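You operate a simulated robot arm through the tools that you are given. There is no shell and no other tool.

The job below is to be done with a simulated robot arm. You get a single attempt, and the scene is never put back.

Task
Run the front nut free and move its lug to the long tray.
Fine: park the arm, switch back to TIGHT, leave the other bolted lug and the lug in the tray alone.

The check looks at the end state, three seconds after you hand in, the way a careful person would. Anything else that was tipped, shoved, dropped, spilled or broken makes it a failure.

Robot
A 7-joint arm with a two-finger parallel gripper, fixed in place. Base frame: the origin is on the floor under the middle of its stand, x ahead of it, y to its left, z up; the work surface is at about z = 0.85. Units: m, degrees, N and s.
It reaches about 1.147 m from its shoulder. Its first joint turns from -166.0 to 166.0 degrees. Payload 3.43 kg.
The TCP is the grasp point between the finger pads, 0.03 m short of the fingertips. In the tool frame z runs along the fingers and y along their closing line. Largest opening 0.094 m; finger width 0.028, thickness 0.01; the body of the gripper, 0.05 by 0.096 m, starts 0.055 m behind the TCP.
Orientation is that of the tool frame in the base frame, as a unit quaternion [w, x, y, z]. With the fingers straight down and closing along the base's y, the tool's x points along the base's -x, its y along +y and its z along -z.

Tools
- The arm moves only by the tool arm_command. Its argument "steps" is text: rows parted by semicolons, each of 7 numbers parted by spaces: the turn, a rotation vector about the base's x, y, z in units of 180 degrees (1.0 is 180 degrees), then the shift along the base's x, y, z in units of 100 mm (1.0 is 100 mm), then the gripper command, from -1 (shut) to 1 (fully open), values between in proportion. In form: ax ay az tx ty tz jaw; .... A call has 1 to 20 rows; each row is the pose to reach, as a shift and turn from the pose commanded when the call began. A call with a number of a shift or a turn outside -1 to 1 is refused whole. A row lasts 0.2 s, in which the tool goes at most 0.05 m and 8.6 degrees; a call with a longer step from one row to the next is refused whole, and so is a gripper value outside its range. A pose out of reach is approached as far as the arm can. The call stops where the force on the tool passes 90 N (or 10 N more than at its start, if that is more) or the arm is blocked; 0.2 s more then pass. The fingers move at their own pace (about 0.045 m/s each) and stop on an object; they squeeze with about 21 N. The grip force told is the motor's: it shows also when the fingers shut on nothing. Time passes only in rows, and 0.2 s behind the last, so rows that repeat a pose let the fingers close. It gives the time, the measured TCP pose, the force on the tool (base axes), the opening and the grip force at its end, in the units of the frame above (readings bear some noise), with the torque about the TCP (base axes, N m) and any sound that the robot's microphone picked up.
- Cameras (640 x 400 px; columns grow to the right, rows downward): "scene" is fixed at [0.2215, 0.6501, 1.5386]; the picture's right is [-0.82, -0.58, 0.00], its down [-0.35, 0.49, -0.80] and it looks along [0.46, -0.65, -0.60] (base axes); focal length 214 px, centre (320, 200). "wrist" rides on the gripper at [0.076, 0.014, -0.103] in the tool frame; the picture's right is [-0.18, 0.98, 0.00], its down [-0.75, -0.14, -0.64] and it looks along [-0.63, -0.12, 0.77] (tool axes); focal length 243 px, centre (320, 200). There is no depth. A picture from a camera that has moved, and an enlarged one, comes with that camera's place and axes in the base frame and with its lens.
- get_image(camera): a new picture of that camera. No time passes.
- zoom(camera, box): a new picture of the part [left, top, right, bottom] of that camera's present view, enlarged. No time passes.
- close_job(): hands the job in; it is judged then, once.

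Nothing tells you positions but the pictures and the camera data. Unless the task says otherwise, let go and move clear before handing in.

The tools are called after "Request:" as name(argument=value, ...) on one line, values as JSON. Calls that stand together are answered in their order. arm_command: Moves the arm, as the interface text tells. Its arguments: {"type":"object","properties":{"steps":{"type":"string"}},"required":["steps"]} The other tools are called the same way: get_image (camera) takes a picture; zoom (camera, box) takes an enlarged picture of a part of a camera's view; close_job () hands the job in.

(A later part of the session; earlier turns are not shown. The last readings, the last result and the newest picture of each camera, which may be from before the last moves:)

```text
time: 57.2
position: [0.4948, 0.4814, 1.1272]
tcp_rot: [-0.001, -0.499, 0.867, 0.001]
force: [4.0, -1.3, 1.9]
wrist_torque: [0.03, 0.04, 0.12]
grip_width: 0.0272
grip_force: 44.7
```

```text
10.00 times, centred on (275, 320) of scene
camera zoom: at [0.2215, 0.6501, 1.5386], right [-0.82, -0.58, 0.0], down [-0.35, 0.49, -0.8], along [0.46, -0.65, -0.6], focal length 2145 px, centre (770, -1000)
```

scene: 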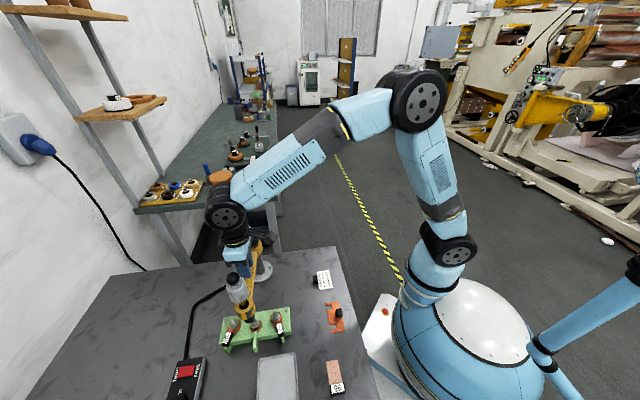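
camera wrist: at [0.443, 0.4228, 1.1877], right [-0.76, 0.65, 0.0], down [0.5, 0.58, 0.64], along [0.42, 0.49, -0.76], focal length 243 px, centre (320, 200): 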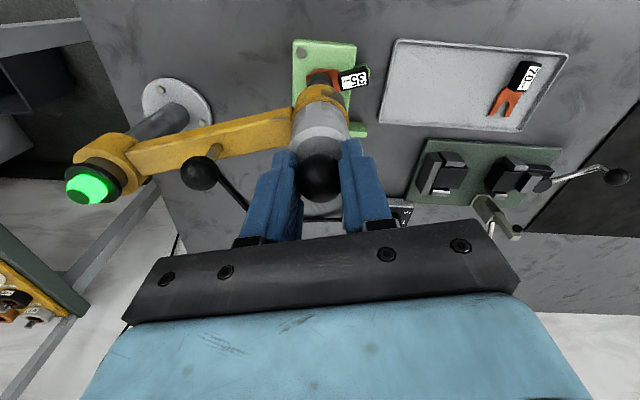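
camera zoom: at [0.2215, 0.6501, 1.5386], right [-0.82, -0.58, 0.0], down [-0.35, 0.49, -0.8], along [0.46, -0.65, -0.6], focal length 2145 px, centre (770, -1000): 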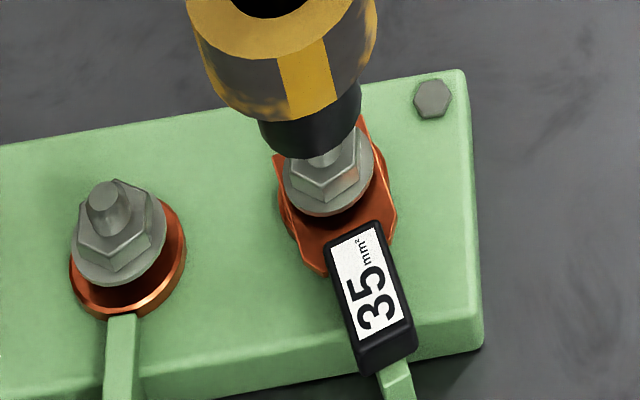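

The nut is clearly up and off the lug, the forces are near zero and the socket is above the stud. I'll swing the tool arm back by the ball along the same arc.

Request:
arm_command(steps="0 0 -0.011 0.036 0.064 0 -1; 0 0 -0.0222 0.074 0.129 0 -1; 0 0 -0.0333 0.113 0.188 0 -1; 0 0 -0.0444 0.153 0.246 0 -1; 0 0 -0.0444 0.153 0.246 0 -1")

Request:
get_image(camera="scene")

```text
time: 58.4
position: [0.51, 0.5053, 1.1245]
tcp_rot: [0.0, -0.437, 0.899, -0.001]
force: [-3.3, 1.1, 2.4]
wrist_torque: [-0.29, 0.27, -0.12]
grip_width: 0.027
grip_force: 44.5
```

```text
taken
```

scene: 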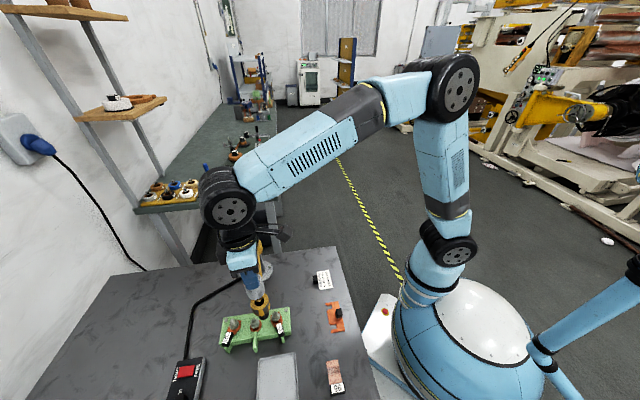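

It swings smoothly, so I'll continue.

Request:
arm_command(steps="0 0 -0.0222 0.087 0.111 0 -1; 0 0 -0.0444 0.182 0.216 0 -1; 0 0 -0.0667 0.283 0.314 0 -1; 0 0 -0.0889 0.391 0.405 0 -1; 0 0 -0.1111 0.506 0.488 0 -1; 0 0 -0.1333 0.626 0.563 0 -1; 0 0 -0.1333 0.626 0.563 0 -1")

Request:
get_image(camera="scene")

```text
time: 60.0
position: [0.5721, 0.563, 1.1251]
tcp_rot: [-0.001, -0.24, 0.971, 0.001]
force: [1.5, 2.3, 1.1]
wrist_torque: [0.0, -0.04, 0.13]
grip_width: 0.0274
grip_force: 44.7
```

```text
taken
```

scene: 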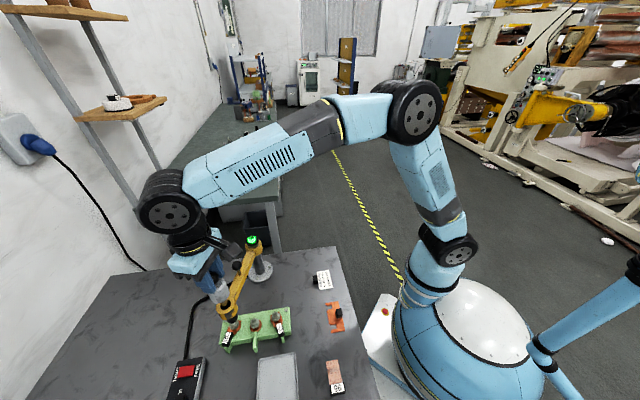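

Request:
arm_command(steps="0 0 -0.0222 0.125 0.066 0 -1; 0 0 -0.0444 0.254 0.124 0 -1; 0 0 -0.0667 0.387 0.172 0 -1; 0 0 -0.0889 0.522 0.211 0 -1; 0 0 -0.1111 0.661 0.241 0 -1; 0 0 -0.1333 0.800 0.260 0 -1; 0 0 -0.1333 0.800 0.260 0 -1")

Request:
get_image(camera="scene")

```text
time: 61.6
position: [0.6527, 0.588, 1.1256]
tcp_rot: [0.0, -0.033, 0.999, 0.0]
force: [0.2, 18.5, 1.8]
wrist_torque: [0.23, -0.07, 0.16]
grip_width: 0.0273
grip_force: 45.2
```

```text
taken
```

scene: 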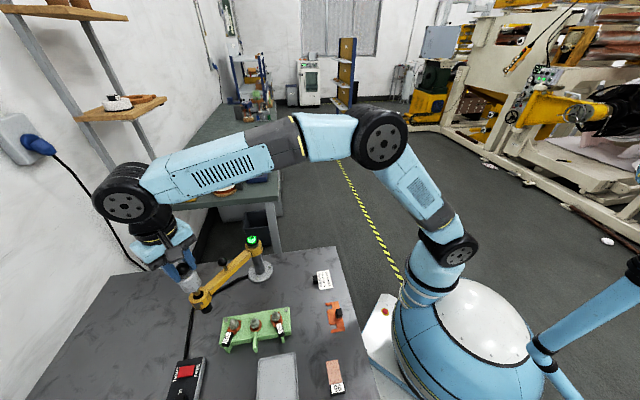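

Nearly back. I'll follow the last part of the arc to the original park angle, a touch wider.

Request:
arm_command(steps="0 0 -0.0222 0.141 0.022 0 -1; 0 0 -0.0444 0.283 0.020 0 -1; 0 0 -0.0667 0.425 0.009 0 -1; 0 0 -0.0889 0.566 -0.013 0 -1; 0 0 -0.1011 0.641 -0.031 0 -1; 0 0 -0.1011 0.641 -0.031 0 -1")

Request:
get_image(camera="scene")

Request:
zoom(camera="scene", box=[150, 220, 290, 310])

```text
time: 63.0
position: [0.718, 0.5844, 1.1248]
tcp_rot: [-0.001, 0.126, 0.992, -0.002]
force: [-2.6, -7.4, -10.6]
wrist_torque: [-0.28, -0.27, 0.02]
grip_width: 0.0269
grip_force: 44.7
```

```text
taken
```

scene: 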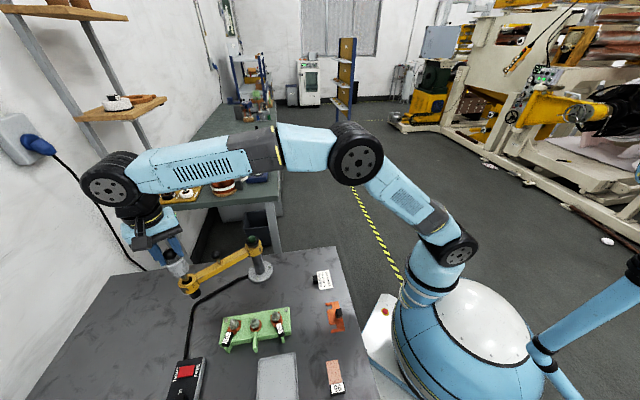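

```text
4.44 times, centred on (220, 265) of scene
camera zoom: at [0.2215, 0.6501, 1.5386], right [-0.82, -0.58, 0.0], down [-0.35, 0.49, -0.8], along [0.46, -0.65, -0.6], focal length 953 px, centre (764, -89)
```

zoom: 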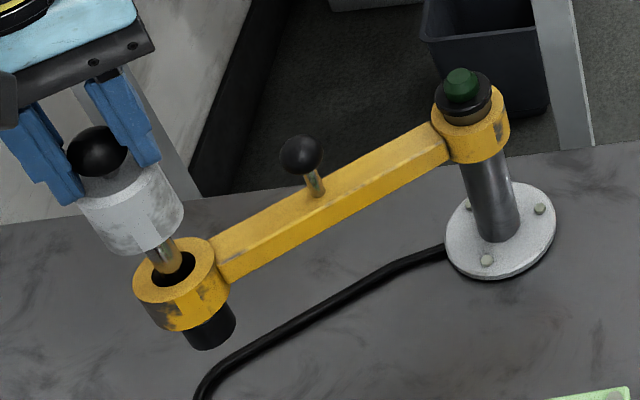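

The tool arm is back at its park position and the column lamp has gone out. I'll release the ball, rise clear and head for the switch.

Request:
arm_command(steps="0 0 0 0 0 0 0.5; 0 0 0 0 0 0 0.5; 0 0 0 0 0 0 0.5; 0 0 0 0 0 0 0.5; 0 0 0 0 0 0.3 0.5; 0 0 0 0 0 0.6 0.5; 0 0 0 0 0 1 0.5; 0 0 0 0 0 1 0.5")

Request:
zoom(camera="scene", box=[150, 220, 290, 310])

Request:
zoom(camera="scene", box=[260, 305, 300, 355])

```text
time: 64.8
position: [0.7165, 0.5836, 1.2286]
tcp_rot: [0.0, 0.126, 0.992, 0.0]
force: [-0.1, -0.3, -0.4]
wrist_torque: [0.01, 0.0, 0.01]
grip_width: 0.0704
grip_force: 0.1
```

```text
4.44 times, centred on (220, 265) of scene
camera zoom: at [0.2215, 0.6501, 1.5386], right [-0.82, -0.58, 0.0], down [-0.35, 0.49, -0.8], along [0.46, -0.65, -0.6], focal length 953 px, centre (764, -89)
```

zoom: 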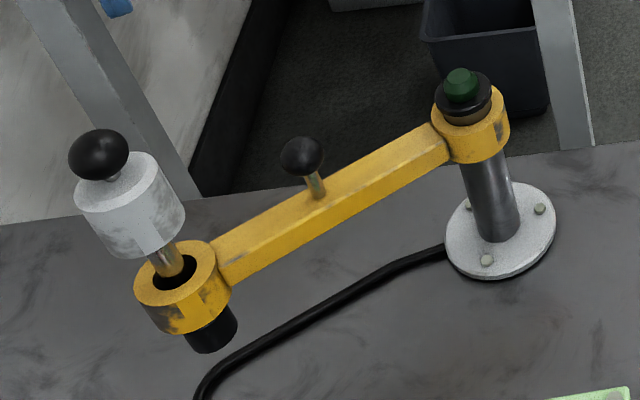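

```text
8.00 times, centred on (280, 330) of scene
camera zoom: at [0.2215, 0.6501, 1.5386], right [-0.82, -0.58, 0.0], down [-0.35, 0.49, -0.8], along [0.46, -0.65, -0.6], focal length 1716 px, centre (640, -840)
```

zoom: 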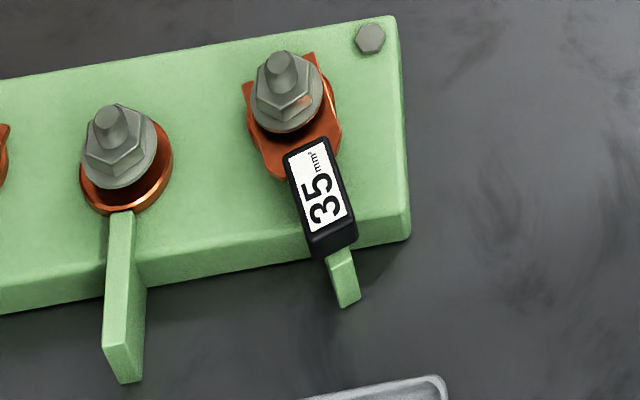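

The arm is exactly where it was parked and the nut stays up. Next I'll close the fingers, turn to the rocker axis and go over the TIGHT end at about (0.599, 0.708).

Request:
arm_command(steps="0 0 -0.03 -0.2 0.2 0 0.5; 0 0 -0.07 -0.4 0.4 0 -1; 0 0 -0.11 -0.55 0.55 0 -1; 0 0 -0.15 -0.7 0.7 0 -1; 0 0 -0.1694 -0.7 0.7 0 -1; 0 0 -0.1694 -0.7 0.7 0 -1")

Request:
arm_command(steps="0 0 0 -0.25 0.25 -0.2 -1; 0 0 0 -0.47 0.52 -0.5 -1; 0 0 0 -0.47 0.52 -0.95 -1; 0 0 0 -0.47 0.52 -0.95 -1")

Request:
get_image(camera="wrist")

Request:
get_image(camera="scene")

```text
time: 66.2
position: [0.6479, 0.6531, 1.2246]
tcp_rot: [0.0, 0.382, 0.924, 0.0]
force: [-0.5, -1.6, -0.3]
wrist_torque: [0.03, 0.02, 0.0]
grip_width: 0.0
grip_force: 20.9
```

```text
time: 67.2
position: [0.5991, 0.7086, 1.1308]
tcp_rot: [0.0, 0.382, 0.924, 0.0]
force: [0.1, 0.1, 0.0]
wrist_torque: [0.01, 0.0, -0.04]
grip_width: 0.0
grip_force: 21.5
```

```text
taken
camera wrist: at [0.5542, 0.773, 1.2328], right [0.82, 0.57, 0.0], down [0.43, -0.63, 0.64], along [0.36, -0.53, -0.77], focal length 243 px, centre (320, 200)
```

wrist: 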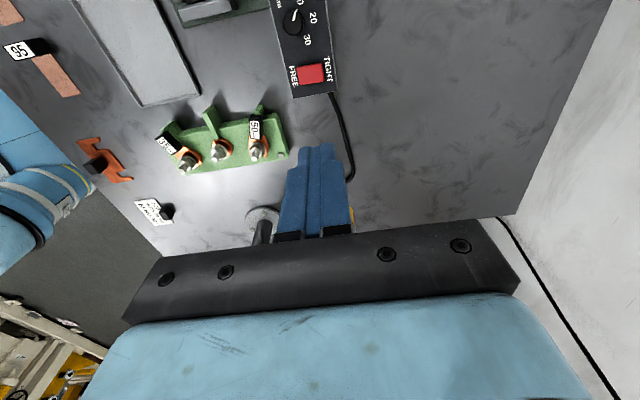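

```text
taken
```

scene: 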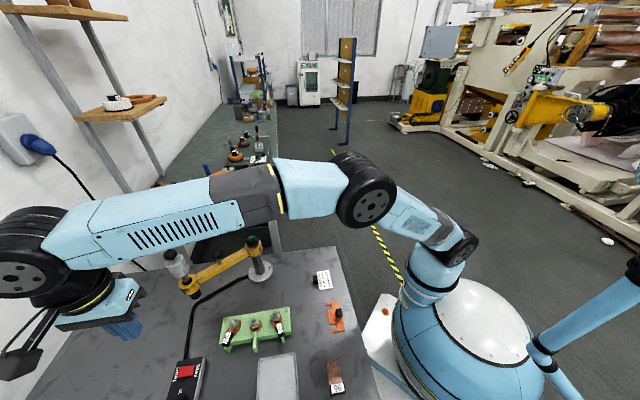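

The landing point is about 12 mm towards TIGHT from the rocker centre. I'll go down with a 2 mm outward nudge and re-check.

Request:
arm_command(steps="0 0 0 0.015 0.014 -0.3 -1; 0 0 0 0.015 0.014 -0.6 -1; 0 0 0 0.015 0.014 -1 -1; 0 0 0 0.015 0.014 -1 -1")

Request:
arm_command(steps="0 0 0 0 0 -0.3 -1; 0 0 0 0 0 -0.6 -1; 0 0 0 0 0 -0.9 -1; 0 0 0 0 0 -0.98 -1; 0 0 0 0 0 -0.98 -1")

Request:
zoom(camera="wrist", box=[260, 60, 380, 180])

Request:
zoom(camera="scene", box=[100, 320, 240, 400])

```text
time: 68.2
position: [0.6036, 0.7117, 1.0311]
tcp_rot: [0.0, 0.382, 0.924, 0.0]
force: [-0.6, -0.3, 0.1]
wrist_torque: [-0.01, 0.0, 0.01]
grip_width: 0.0001
grip_force: 21.0
```

```text
time: 69.4
position: [0.6017, 0.7079, 0.9311]
tcp_rot: [0.0, 0.383, 0.924, 0.0]
force: [-0.7, -1.1, -0.4]
wrist_torque: [0.01, 0.01, -0.01]
grip_width: 0.0
grip_force: 20.5
```

```text
3.33 times, centred on (320, 120) of wrist
camera zoom: at [0.5573, 0.7722, 1.0333], right [0.82, 0.57, 0.0], down [0.43, -0.63, 0.64], along [0.36, -0.53, -0.77], focal length 809 px, centre (320, 467)
```

zoom: 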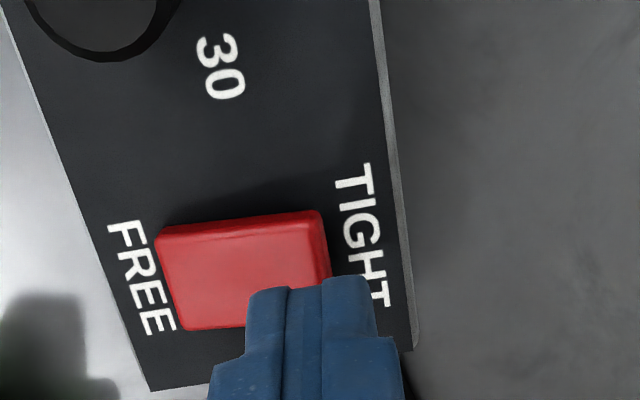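

```text
4.57 times, centred on (170, 360) of scene
camera zoom: at [0.2215, 0.6501, 1.5386], right [-0.82, -0.58, 0.0], down [-0.35, 0.49, -0.8], along [0.46, -0.65, -0.6], focal length 980 px, centre (1006, -531)
```

zoom: 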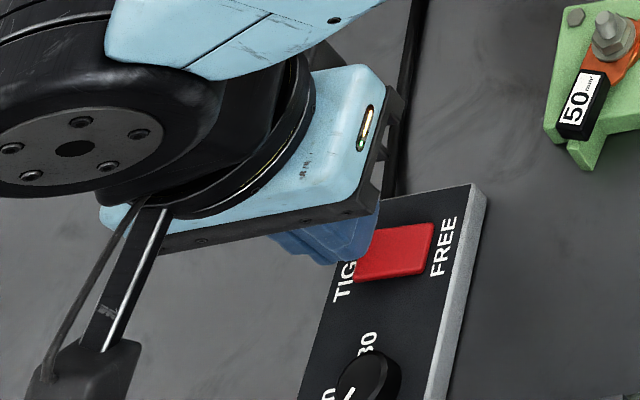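

Aligned about 13.6 mm towards TIGHT. I'll press down gently in small steps.

Request:
arm_command(steps="0 0 0 0 0 -0.06 -1; 0 0 0 0 0 -0.1 -1; 0 0 0 0 0 -0.13 -1; 0 0 0 0 0 -0.15 -1; 0 0 0 0 0 -0.17 -1")

Request:
zoom(camera="wrist", box=[260, 60, 380, 180])

```text
time: 70.6
position: [0.6018, 0.707, 0.9153]
tcp_rot: [0.0, 0.382, 0.924, -0.001]
force: [1.5, 0.7, 3.4]
wrist_torque: [0.05, -0.03, -0.03]
grip_width: 0.0
grip_force: 21.2
```

```text
3.33 times, centred on (320, 120) of wrist
camera zoom: at [0.5574, 0.7716, 1.0173], right [0.82, 0.57, 0.0], down [0.43, -0.63, 0.64], along [0.36, -0.53, -0.77], focal length 809 px, centre (320, 467)
```

zoom: 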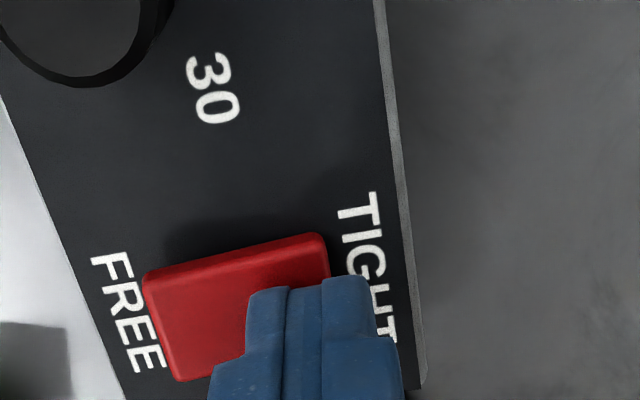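

The rocker has begun to tip. I'll press 3–4 mm more to be sure it seats.

Request:
arm_command(steps="0 0 0 0 0 -0.02 -1; 0 0 0 0 0 -0.035 -1; 0 0 0 0 0 -0.035 -1")

Request:
arm_command(steps="0 0 0 0 0 0.1 -1; 0 0 0 0 0 0.4 -1; 0 0 0 0 0 0.8 -1; 0 0 0 0 0 1 -1; 0 0 0 0 0 1 -1")

Request:
zoom(camera="wrist", box=[260, 60, 380, 180])

Request:
zoom(camera="scene", box=[174, 360, 206, 380])

```text
time: 71.4
position: [0.6013, 0.7069, 0.914]
tcp_rot: [0.0, 0.383, 0.924, 0.003]
force: [7.0, 1.1, 31.3]
wrist_torque: [-0.11, 0.06, 0.02]
grip_width: 0.0
grip_force: 20.2
```

```text
time: 72.6
position: [0.6, 0.709, 1.0116]
tcp_rot: [0.0, 0.382, 0.924, 0.0]
force: [-0.2, -0.1, 0.7]
wrist_torque: [-0.01, 0.0, 0.01]
grip_width: 0.0
grip_force: 21.4
```

```text
3.33 times, centred on (320, 120) of wrist
camera zoom: at [0.5557, 0.7729, 1.1149], right [0.82, 0.57, 0.0], down [0.43, -0.63, 0.64], along [0.36, -0.53, -0.77], focal length 809 px, centre (320, 467)
```

zoom: 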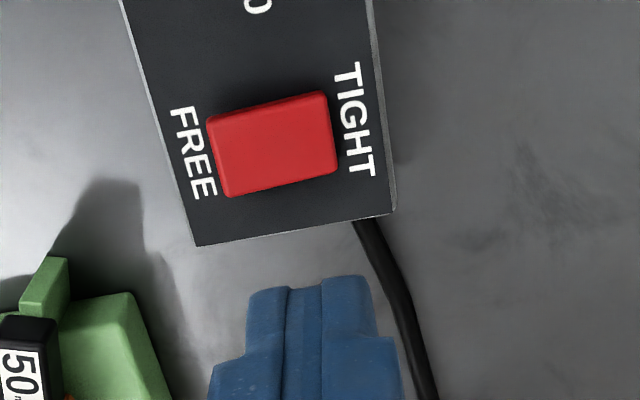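

```text
16.00 times, centred on (190, 370) of scene
camera zoom: at [0.2215, 0.6501, 1.5386], right [-0.82, -0.58, 0.0], down [-0.35, 0.49, -0.8], along [0.46, -0.65, -0.6], focal length 3432 px, centre (2400, -2520)
```

zoom: 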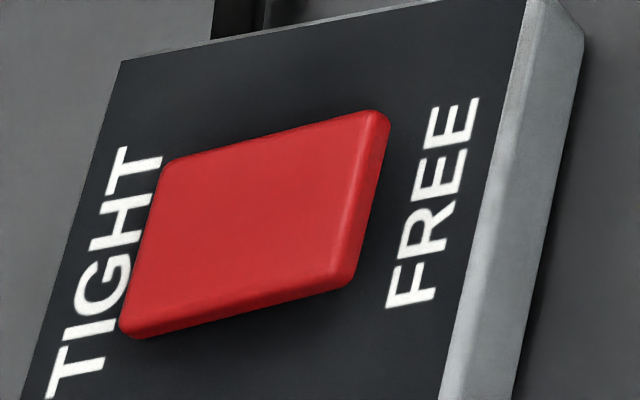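

The rocker is back on TIGHT, with the FREE end raised as at the start. Next is the 35 lug, whose barrel is at about (0.46, 0.50, 0.898) and points along 153°. I'll rise, turn and go above it.

Request:
arm_command(steps="0 0 0 0 0 0.4 -1; 0 0 0.02 -0.05 -0.1 0.8 -1; 0 0 0.05 -0.2 -0.35 1 0; 0 0 0.08 -0.35 -0.6 1 0.06; 0 0 0.1 -0.5 -0.9 1 0.06; 0 0 0.1 -0.5 -0.9 1 0.06")

Request:
arm_command(steps="0 0 0 -0.2 -0.3 0 0.06; 0 0 0 -0.4 -0.6 0 0.06; 0 0 0 -0.6 -0.8 0 0.06; 0 0 0 -0.9 -1 0 0.06; 0 0 0 -0.9 -1 0 0.06")

Request:
get_image(camera="wrist")

Request:
get_image(camera="scene")

```text
time: 74.0
position: [0.5515, 0.6175, 1.1128]
tcp_rot: [0.0, 0.232, 0.973, 0.0]
force: [0.7, -0.2, 0.5]
wrist_torque: [0.0, 0.02, 0.0]
grip_width: 0.0497
grip_force: 0.1
```

```text
time: 75.2
position: [0.4626, 0.5177, 1.114]
tcp_rot: [0.0, 0.233, 0.972, 0.0]
force: [-0.8, 0.1, -0.1]
wrist_torque: [-0.03, 0.02, 0.02]
grip_width: 0.0496
grip_force: 0.1
```

```text
taken
camera wrist: at [0.3998, 0.5656, 1.2166], right [0.61, 0.79, 0.0], down [0.61, -0.47, 0.64], along [0.51, -0.39, -0.77], focal length 243 px, centre (320, 200)
```

wrist: 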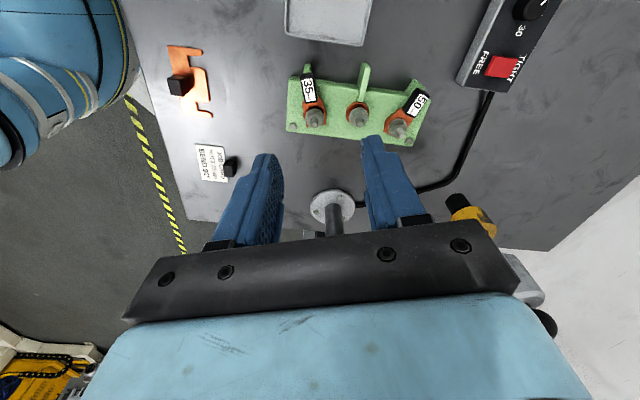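

```text
taken
```

scene: 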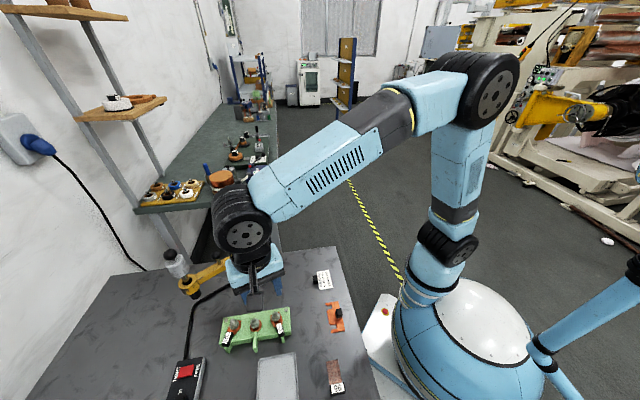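

Request:
zoom(camera="wrist", box=[275, 55, 375, 145])

Request:
zoom(camera="wrist", box=[285, 65, 335, 135])

Request:
zoom(camera="scene", box=[265, 305, 295, 345])

```text
4.44 times, centred on (325, 100) of wrist
camera zoom: at [0.3998, 0.5656, 1.2166], right [0.61, 0.79, 0.0], down [0.61, -0.47, 0.64], along [0.51, -0.39, -0.77], focal length 1078 px, centre (298, 644)
```

zoom: 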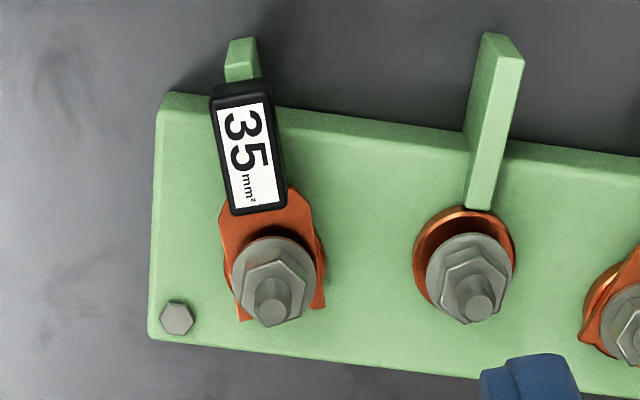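

```text
5.71 times, centred on (310, 100) of wrist
camera zoom: at [0.3998, 0.5656, 1.2166], right [0.61, 0.79, 0.0], down [0.61, -0.47, 0.64], along [0.51, -0.39, -0.77], focal length 1386 px, centre (377, 771)
```

zoom: 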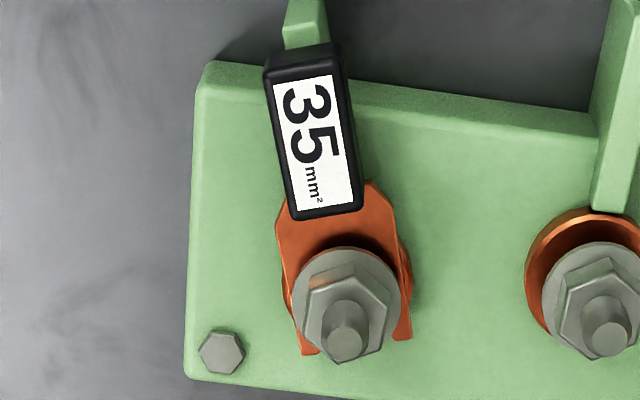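

```text
10.00 times, centred on (280, 325) of scene
camera zoom: at [0.2215, 0.6501, 1.5386], right [-0.82, -0.58, 0.0], down [-0.35, 0.49, -0.8], along [0.46, -0.65, -0.6], focal length 2145 px, centre (720, -1050)
```

zoom: 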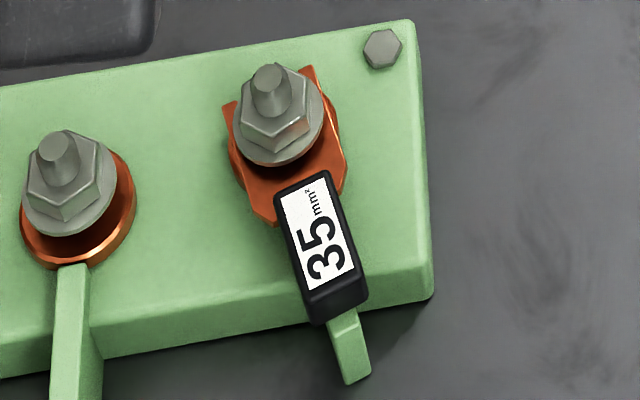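

The lug lies along about 154° with its barrel centre at (0.460, 0.502). I'll centre over it and come down partway to check.

Request:
arm_command(steps="0 0 0 -0.02 -0.08 -0.2 0.06; 0 0 0 -0.04 -0.155 -0.5 0.06; 0 0 0 -0.04 -0.155 -0.9 0.06; 0 0 0 -0.04 -0.155 -1 0.06; 0 0 0 -0.04 -0.155 -1 0.06")

Request:
arm_command(steps="0 0 0 0 0 -0.2 0.06; 0 0 0 0 0 -0.4 0.06; 0 0 0 0 0 -0.4 0.06")

Request:
get_image(camera="wrist")

Request:
zoom(camera="wrist", box=[260, 60, 380, 180])

Request:
zoom(camera="scene", box=[230, 260, 330, 360])

```text
time: 76.4
position: [0.4553, 0.5015, 1.0097]
tcp_rot: [0.0, 0.232, 0.973, 0.001]
force: [-0.1, -0.3, -0.3]
wrist_torque: [-0.01, 0.01, 0.01]
grip_width: 0.0495
grip_force: 0.0
```

```text
time: 77.2
position: [0.4579, 0.5029, 0.9709]
tcp_rot: [0.0, 0.232, 0.973, 0.0]
force: [-0.2, 0.0, -0.4]
wrist_torque: [0.0, -0.02, -0.01]
grip_width: 0.05
grip_force: 0.1
```

```text
taken
camera wrist: at [0.3954, 0.5501, 1.0732], right [0.61, 0.79, 0.0], down [0.61, -0.47, 0.64], along [0.51, -0.39, -0.77], focal length 243 px, centre (320, 200)
```

wrist: 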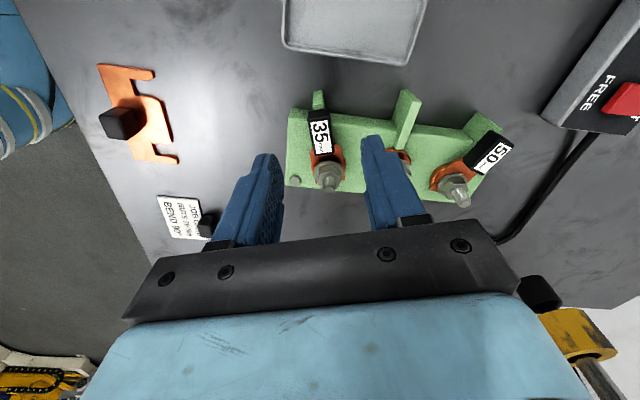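

```text
3.33 times, centred on (320, 120) of wrist
camera zoom: at [0.3954, 0.5501, 1.0732], right [0.61, 0.79, 0.0], down [0.61, -0.47, 0.64], along [0.51, -0.39, -0.77], focal length 809 px, centre (320, 467)
```

zoom: 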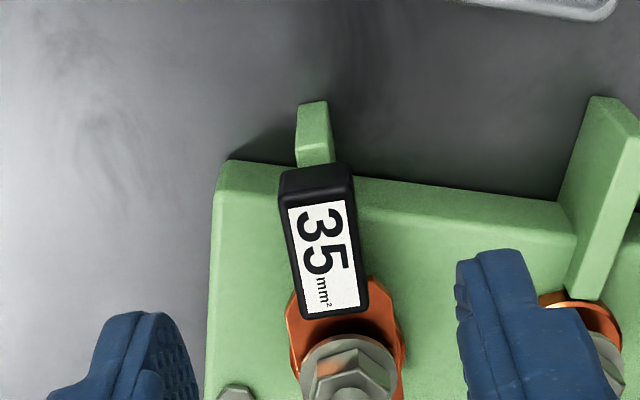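

```text
4.00 times, centred on (280, 310) of scene
camera zoom: at [0.2215, 0.6501, 1.5386], right [-0.82, -0.58, 0.0], down [-0.35, 0.49, -0.8], along [0.46, -0.65, -0.6], focal length 858 px, centre (480, -240)
```

zoom: 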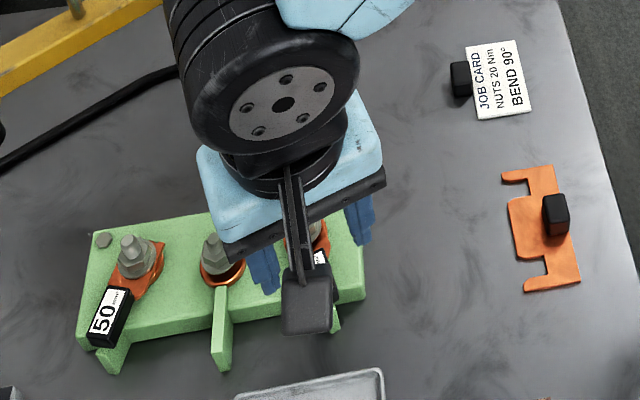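

The barrel is well centred between the fingers. I'll lower to grasp height and close.

Request:
arm_command(steps="0 0 0 0 0 -0.2 0.06; 0 0 0 0 0 -0.4 0.06; 0 0 0 0 0 -0.55 0.06; 0 0 0 0 0 -0.55 0.06")

Request:
zoom(camera="wrist", box=[220, 100, 420, 240])

Request:
zoom(camera="scene", box=[230, 280, 320, 350])

```text
time: 78.2
position: [0.4581, 0.5039, 0.9162]
tcp_rot: [0.001, 0.232, 0.973, 0.001]
force: [1.7, -0.3, -0.3]
wrist_torque: [-0.01, 0.02, -0.01]
grip_width: 0.0499
grip_force: 0.1
```

```text
2.86 times, centred on (320, 170) of wrist
camera zoom: at [0.3961, 0.5512, 1.0189], right [0.61, 0.79, 0.0], down [0.61, -0.47, 0.64], along [0.51, -0.39, -0.77], focal length 693 px, centre (320, 286)
```

zoom: 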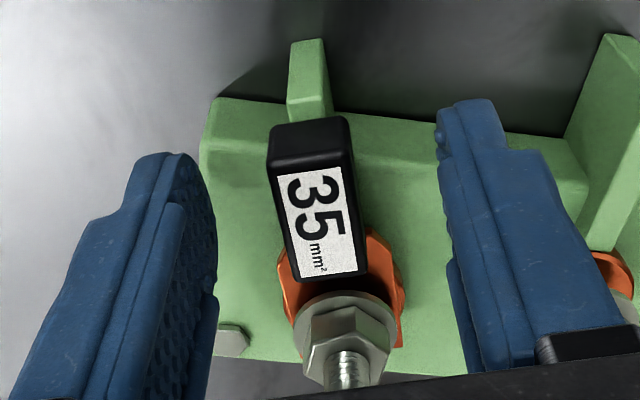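

```text
5.71 times, centred on (275, 315) of scene
camera zoom: at [0.2215, 0.6501, 1.5386], right [-0.82, -0.58, 0.0], down [-0.35, 0.49, -0.8], along [0.46, -0.65, -0.6], focal length 1226 px, centre (577, -457)
```

zoom: 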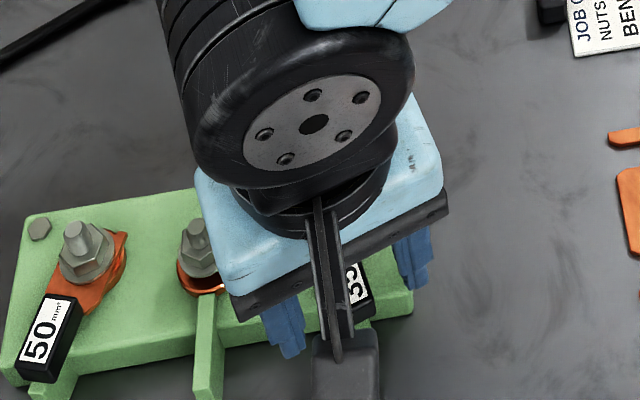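

The fingers straddle the barrel with clearance on both sides. Closing gently.

Request:
arm_command(steps="0 0 0 0 0 0 -0.4; 0 0 0 0 0 0 -1; 0 0 0 0 0 0 -1; 0 0 0 0 0 0 -1")

Request:
zoom(camera="wrist", box=[220, 100, 420, 240])

```text
time: 79.2
position: [0.4575, 0.5033, 0.9169]
tcp_rot: [0.0, 0.233, 0.972, 0.0]
force: [-0.9, -2.6, 0.3]
wrist_torque: [-0.09, 0.02, -0.12]
grip_width: 0.0159
grip_force: 20.7
```

```text
2.86 times, centred on (320, 170) of wrist
camera zoom: at [0.3961, 0.5511, 1.0191], right [0.61, 0.79, 0.0], down [0.61, -0.47, 0.64], along [0.51, -0.39, -0.77], focal length 693 px, centre (320, 286)
```

zoom: 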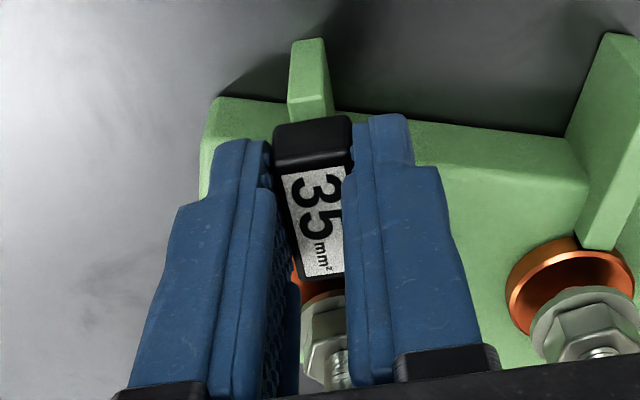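

The barrel is gripped (15.9 mm). I'll lift 1 mm and slide the fork outward along its axis, watching the force.

Request:
arm_command(steps="0 0 0 0 0 0.01 -1; 0 0 0 -0.04 0.02 0.01 -1; 0 0 0 -0.089 0.045 0.01 -1; 0 0 0 -0.134 0.068 0.01 -1; 0 0 0 -0.134 0.068 0.01 -1")

Request:
zoom(camera="wrist", box=[220, 100, 420, 240])

Request:
zoom(camera="scene", box=[230, 280, 320, 350])

```text
time: 80.4
position: [0.4448, 0.5091, 0.9189]
tcp_rot: [0.0, 0.232, 0.973, 0.0]
force: [0.8, 0.5, -0.5]
wrist_torque: [-0.03, -0.03, 0.0]
grip_width: 0.0162
grip_force: 21.1
```

```text
2.86 times, centred on (320, 170) of wrist
camera zoom: at [0.3827, 0.5571, 1.021], right [0.61, 0.79, 0.0], down [0.61, -0.47, 0.64], along [0.51, -0.39, -0.77], focal length 693 px, centre (320, 286)
```

zoom: 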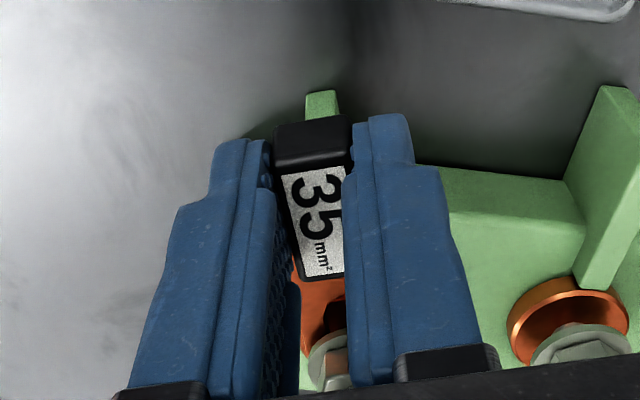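

```text
5.71 times, centred on (275, 315) of scene
camera zoom: at [0.2215, 0.6501, 1.5386], right [-0.82, -0.58, 0.0], down [-0.35, 0.49, -0.8], along [0.46, -0.65, -0.6], focal length 1226 px, centre (577, -457)
```

zoom: 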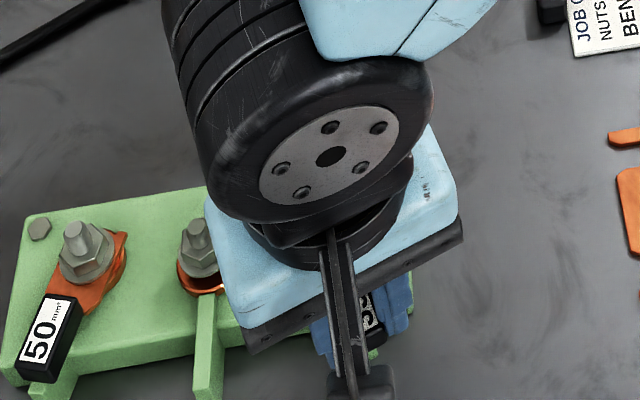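

It slides free with no resistance. I'll go on another 30 mm, then lift.

Request:
arm_command(steps="0 0 0 -0.06 0.03 0 -1; 0 0 0 -0.12 0.06 0 -1; 0 0 0 -0.19 0.097 0 -1; 0 0 0 -0.267 0.136 0 -1; 0 0 0 -0.267 0.136 0 -1")

Request:
get_image(camera="wrist")

Request:
zoom(camera="scene", box=[220, 280, 340, 380])

```text
time: 81.6
position: [0.4173, 0.5231, 0.9191]
tcp_rot: [0.0, 0.233, 0.973, 0.0]
force: [0.3, 0.0, -0.7]
wrist_torque: [0.03, 0.01, 0.01]
grip_width: 0.0161
grip_force: 20.9
```

```text
taken
camera wrist: at [0.3551, 0.5712, 1.021], right [0.61, 0.79, 0.0], down [0.61, -0.47, 0.64], along [0.51, -0.39, -0.77], focal length 243 px, centre (320, 200)
```

wrist: 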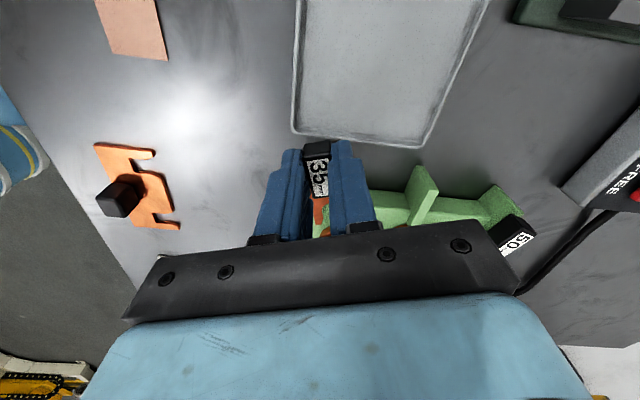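

```text
4.00 times, centred on (280, 330) of scene
camera zoom: at [0.2215, 0.6501, 1.5386], right [-0.82, -0.58, 0.0], down [-0.35, 0.49, -0.8], along [0.46, -0.65, -0.6], focal length 858 px, centre (480, -320)
```

zoom: 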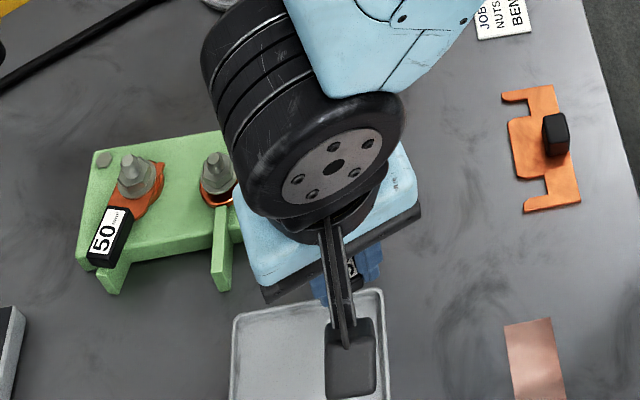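

The fork is fully clear of the stud and nut. Lifting 6 cm, then I'll take a look.

Request:
arm_command(steps="0 0 0 0 0 0.1 -1; 0 0 0 0 0 0.3 -1; 0 0 0 0 0 0.6 -1; 0 0 0 0 0 0.8 -1; 0 0 0 0 0 0.8 -1")

Request:
get_image(camera="wrist")

Request:
zoom(camera="wrist", box=[220, 0, 520, 240])

Request:
get_image(camera="scene")

```text
time: 82.8
position: [0.4167, 0.5236, 1.0009]
tcp_rot: [0.0, 0.232, 0.973, -0.001]
force: [0.5, -0.5, 0.7]
wrist_torque: [0.0, 0.0, 0.01]
grip_width: 0.0
grip_force: 21.2
```

```text
taken
camera wrist: at [0.3542, 0.5714, 1.1027], right [0.61, 0.79, 0.0], down [0.61, -0.47, 0.64], along [0.51, -0.39, -0.77], focal length 243 px, centre (320, 200)
```

wrist: 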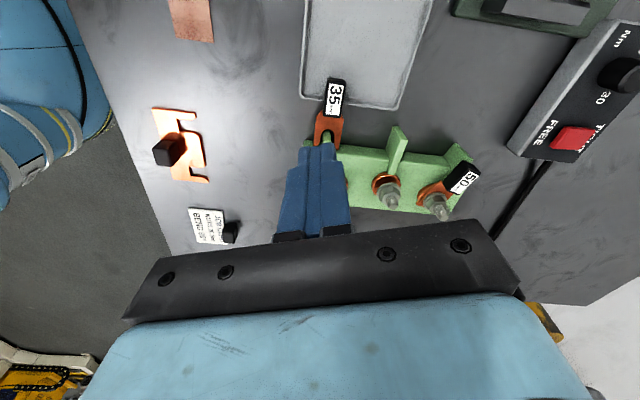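

```text
1.67 times, centred on (370, 120) of wrist
camera zoom: at [0.3542, 0.5714, 1.1027], right [0.61, 0.79, 0.0], down [0.61, -0.47, 0.64], along [0.51, -0.39, -0.77], focal length 404 px, centre (237, 333)
```

zoom: 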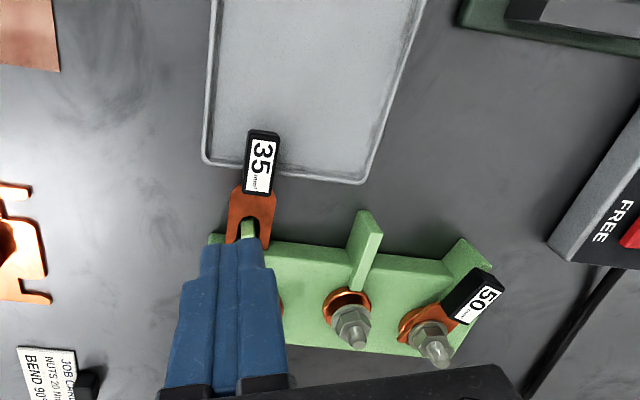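

```text
taken
```

scene: 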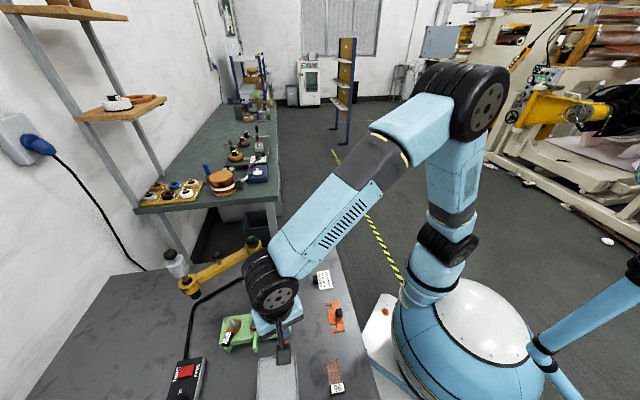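

The lug slipped out of the fingers during the lift. It now lies with its barrel on the tray rim and its fork by the green fin. I'll look closely before re-grasping.

Request:
zoom(camera="wrist", box=[290, 60, 380, 160])

Request:
zoom(camera="scene", box=[220, 300, 320, 400])

```text
4.00 times, centred on (335, 110) of wrist
camera zoom: at [0.3542, 0.5714, 1.1027], right [0.61, 0.79, 0.0], down [0.61, -0.47, 0.64], along [0.51, -0.39, -0.77], focal length 970 px, centre (260, 560)
```

zoom: 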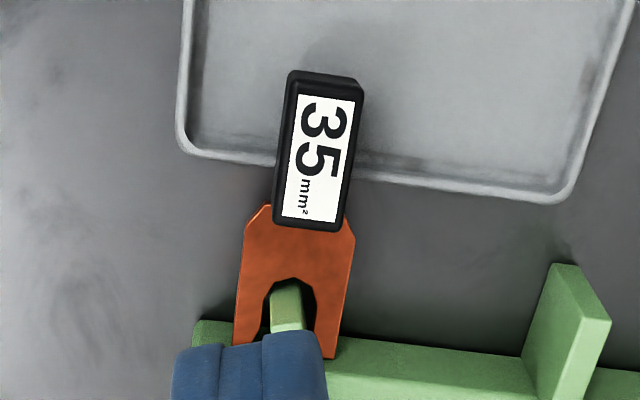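

```text
4.00 times, centred on (270, 350) of scene
camera zoom: at [0.2215, 0.6501, 1.5386], right [-0.82, -0.58, 0.0], down [-0.35, 0.49, -0.8], along [0.46, -0.65, -0.6], focal length 858 px, centre (520, -400)
```

zoom: 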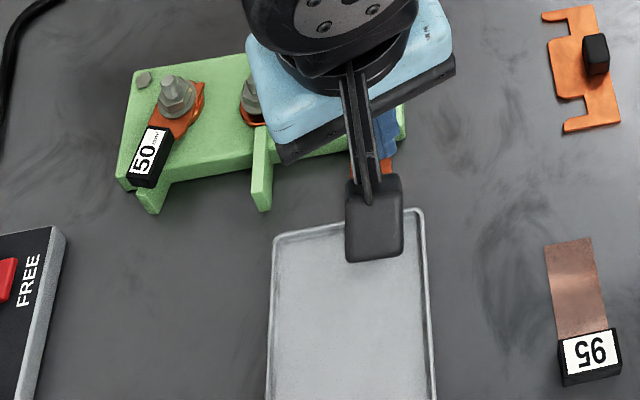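

The fork's slot is around the green fin and the barrel rests on the tray's near rim, now pointing along about 133°. I'll rise and turn to match, then measure its height from both cameras.

Request:
arm_command(steps="0 0 -0.03 0 0 0.3 -0.36; 0 0 -0.06 0 0.1 0.6 -0.36; 0 0 -0.09 0 0.2 0.8 -0.36; 0 0 -0.1094 -0.1 0.25 0.8 -0.36; 0 0 -0.1094 -0.1 0.25 0.8 -0.36")

Request:
get_image(camera="wrist")

Request:
zoom(camera="wrist", box=[270, 50, 380, 140])

Request:
zoom(camera="scene", box=[240, 310, 320, 380])

```text
time: 84.0
position: [0.4063, 0.5484, 1.0787]
tcp_rot: [0.0, 0.396, 0.918, 0.0]
force: [0.5, 0.1, 0.6]
wrist_torque: [-0.03, 0.01, 0.0]
grip_width: 0.03
grip_force: 0.1
```

```text
taken
camera wrist: at [0.3642, 0.614, 1.1813], right [0.84, 0.54, 0.0], down [0.42, -0.64, 0.64], along [0.35, -0.54, -0.77], focal length 243 px, centre (320, 200)
```

wrist: 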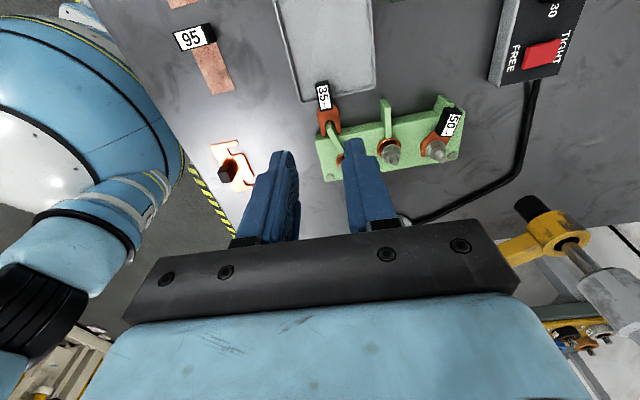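

```text
4.44 times, centred on (325, 95) of wrist
camera zoom: at [0.3642, 0.614, 1.1813], right [0.84, 0.54, 0.0], down [0.42, -0.64, 0.64], along [0.35, -0.54, -0.77], focal length 1078 px, centre (298, 667)
```

zoom: 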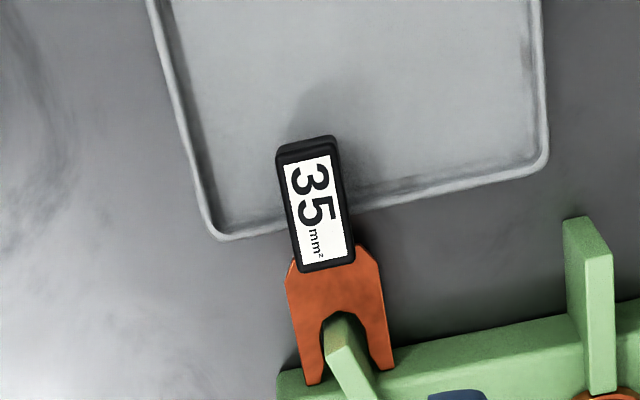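

```text
5.71 times, centred on (280, 345) of scene
camera zoom: at [0.2215, 0.6501, 1.5386], right [-0.82, -0.58, 0.0], down [-0.35, 0.49, -0.8], along [0.46, -0.65, -0.6], focal length 1226 px, centre (549, -629)
```

zoom: 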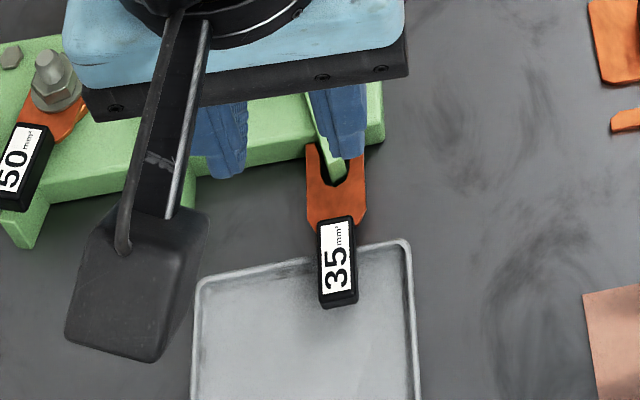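

The lug's barrel top is at about z=0.873, with its centre at (0.4195, 0.539) and axis along 135°. Most of the barrel is inside the tray. I'll grip its outer part with the fingers reaching down inside the tray for a deeper hold, and descend partway first.

Request:
arm_command(steps="0 0 0 0.02 0.007 -0.3 -0.36; 0 0 0 0.04 0.013 -0.6 -0.36; 0 0 0 0.04 0.013 -0.95 -0.36; 0 0 0 0.04 0.013 -0.95 -0.36")

Request:
arm_command(steps="0 0 0 0 0 -0.3 -0.36; 0 0 0 0 0 -0.55 -0.36; 0 0 0 0 0 -0.55 -0.36")

Request:
get_image(camera="wrist")

Request:
zoom(camera="wrist", box=[240, 80, 400, 210])

Request:
zoom(camera="scene", box=[230, 300, 330, 380])

```text
time: 85.0
position: [0.4113, 0.5504, 0.9852]
tcp_rot: [0.0, 0.395, 0.919, 0.0]
force: [0.0, 0.3, 0.7]
wrist_torque: [-0.01, 0.0, 0.0]
grip_width: 0.0304
grip_force: 0.0
```

```text
time: 85.8
position: [0.4117, 0.55, 0.9284]
tcp_rot: [0.0, 0.396, 0.918, 0.0]
force: [-0.5, 0.1, 0.1]
wrist_torque: [0.02, -0.01, -0.03]
grip_width: 0.03
grip_force: 0.0
```

```text
taken
camera wrist: at [0.3688, 0.6151, 1.0308], right [0.84, 0.54, 0.0], down [0.42, -0.64, 0.64], along [0.35, -0.54, -0.77], focal length 243 px, centre (320, 200)
```

wrist: 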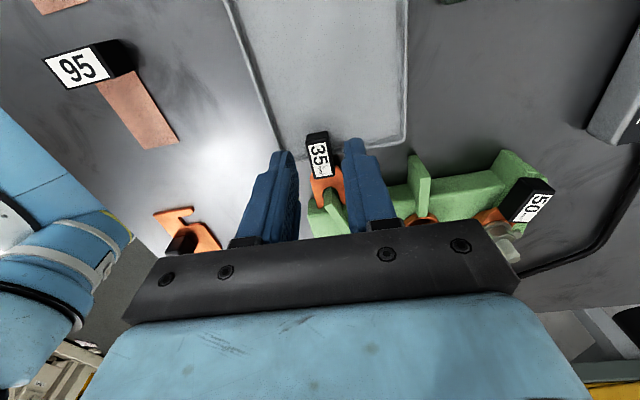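

```text
3.08 times, centred on (320, 145) of wrist
camera zoom: at [0.3688, 0.6151, 1.0308], right [0.84, 0.54, 0.0], down [0.42, -0.64, 0.64], along [0.35, -0.54, -0.77], focal length 746 px, centre (320, 369)
```

zoom: 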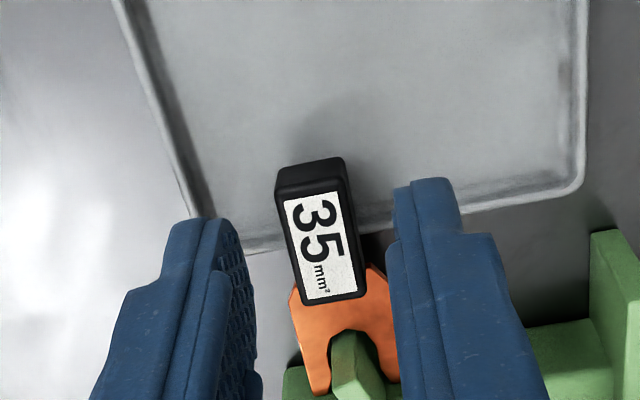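

```text
5.00 times, centred on (280, 340) of scene
camera zoom: at [0.2215, 0.6501, 1.5386], right [-0.82, -0.58, 0.0], down [-0.35, 0.49, -0.8], along [0.46, -0.65, -0.6], focal length 1072 px, centre (520, -500)
```

zoom: 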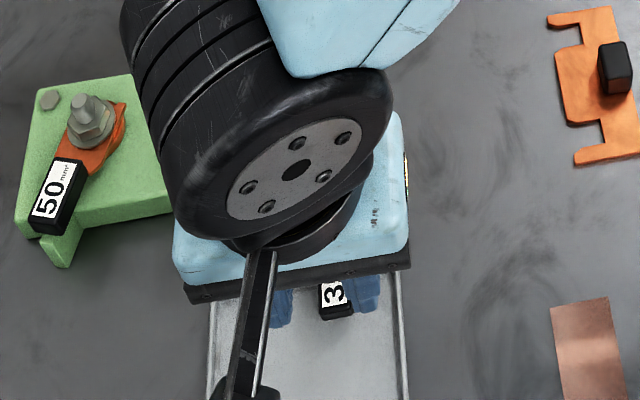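

I'm nearly aligned. I'll narrow the opening to 24 mm for more clearance to the tray's rounded corner, recentre slightly, and lower in stages.

Request:
arm_command(steps="0 0 0 -0.019 0.006 0 -0.49; 0 0 0 -0.019 0.006 -0.1 -0.49; 0 0 0 -0.019 0.006 -0.2 -0.49; 0 0 0 -0.019 0.006 -0.2 -0.49")

Request:
zoom(camera="wrist", box=[240, 80, 400, 210])

```text
time: 86.8
position: [0.4092, 0.5492, 0.9074]
tcp_rot: [0.0, 0.395, 0.919, 0.0]
force: [0.5, 0.2, 0.2]
wrist_torque: [-0.03, 0.03, 0.02]
grip_width: 0.0238
grip_force: 0.0
```

```text
3.08 times, centred on (320, 145) of wrist
camera zoom: at [0.3665, 0.6144, 1.0102], right [0.84, 0.54, 0.0], down [0.42, -0.64, 0.64], along [0.35, -0.54, -0.77], focal length 746 px, centre (320, 369)
```

zoom: 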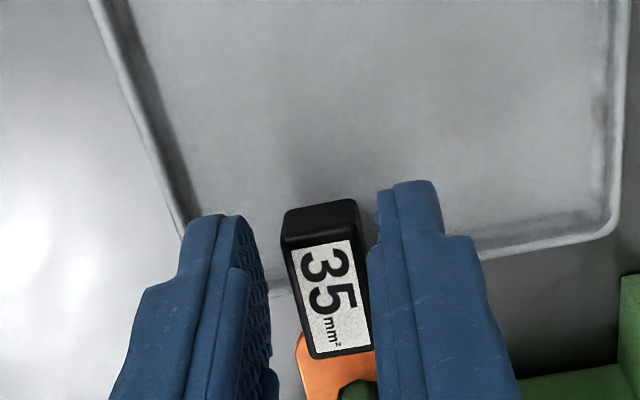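

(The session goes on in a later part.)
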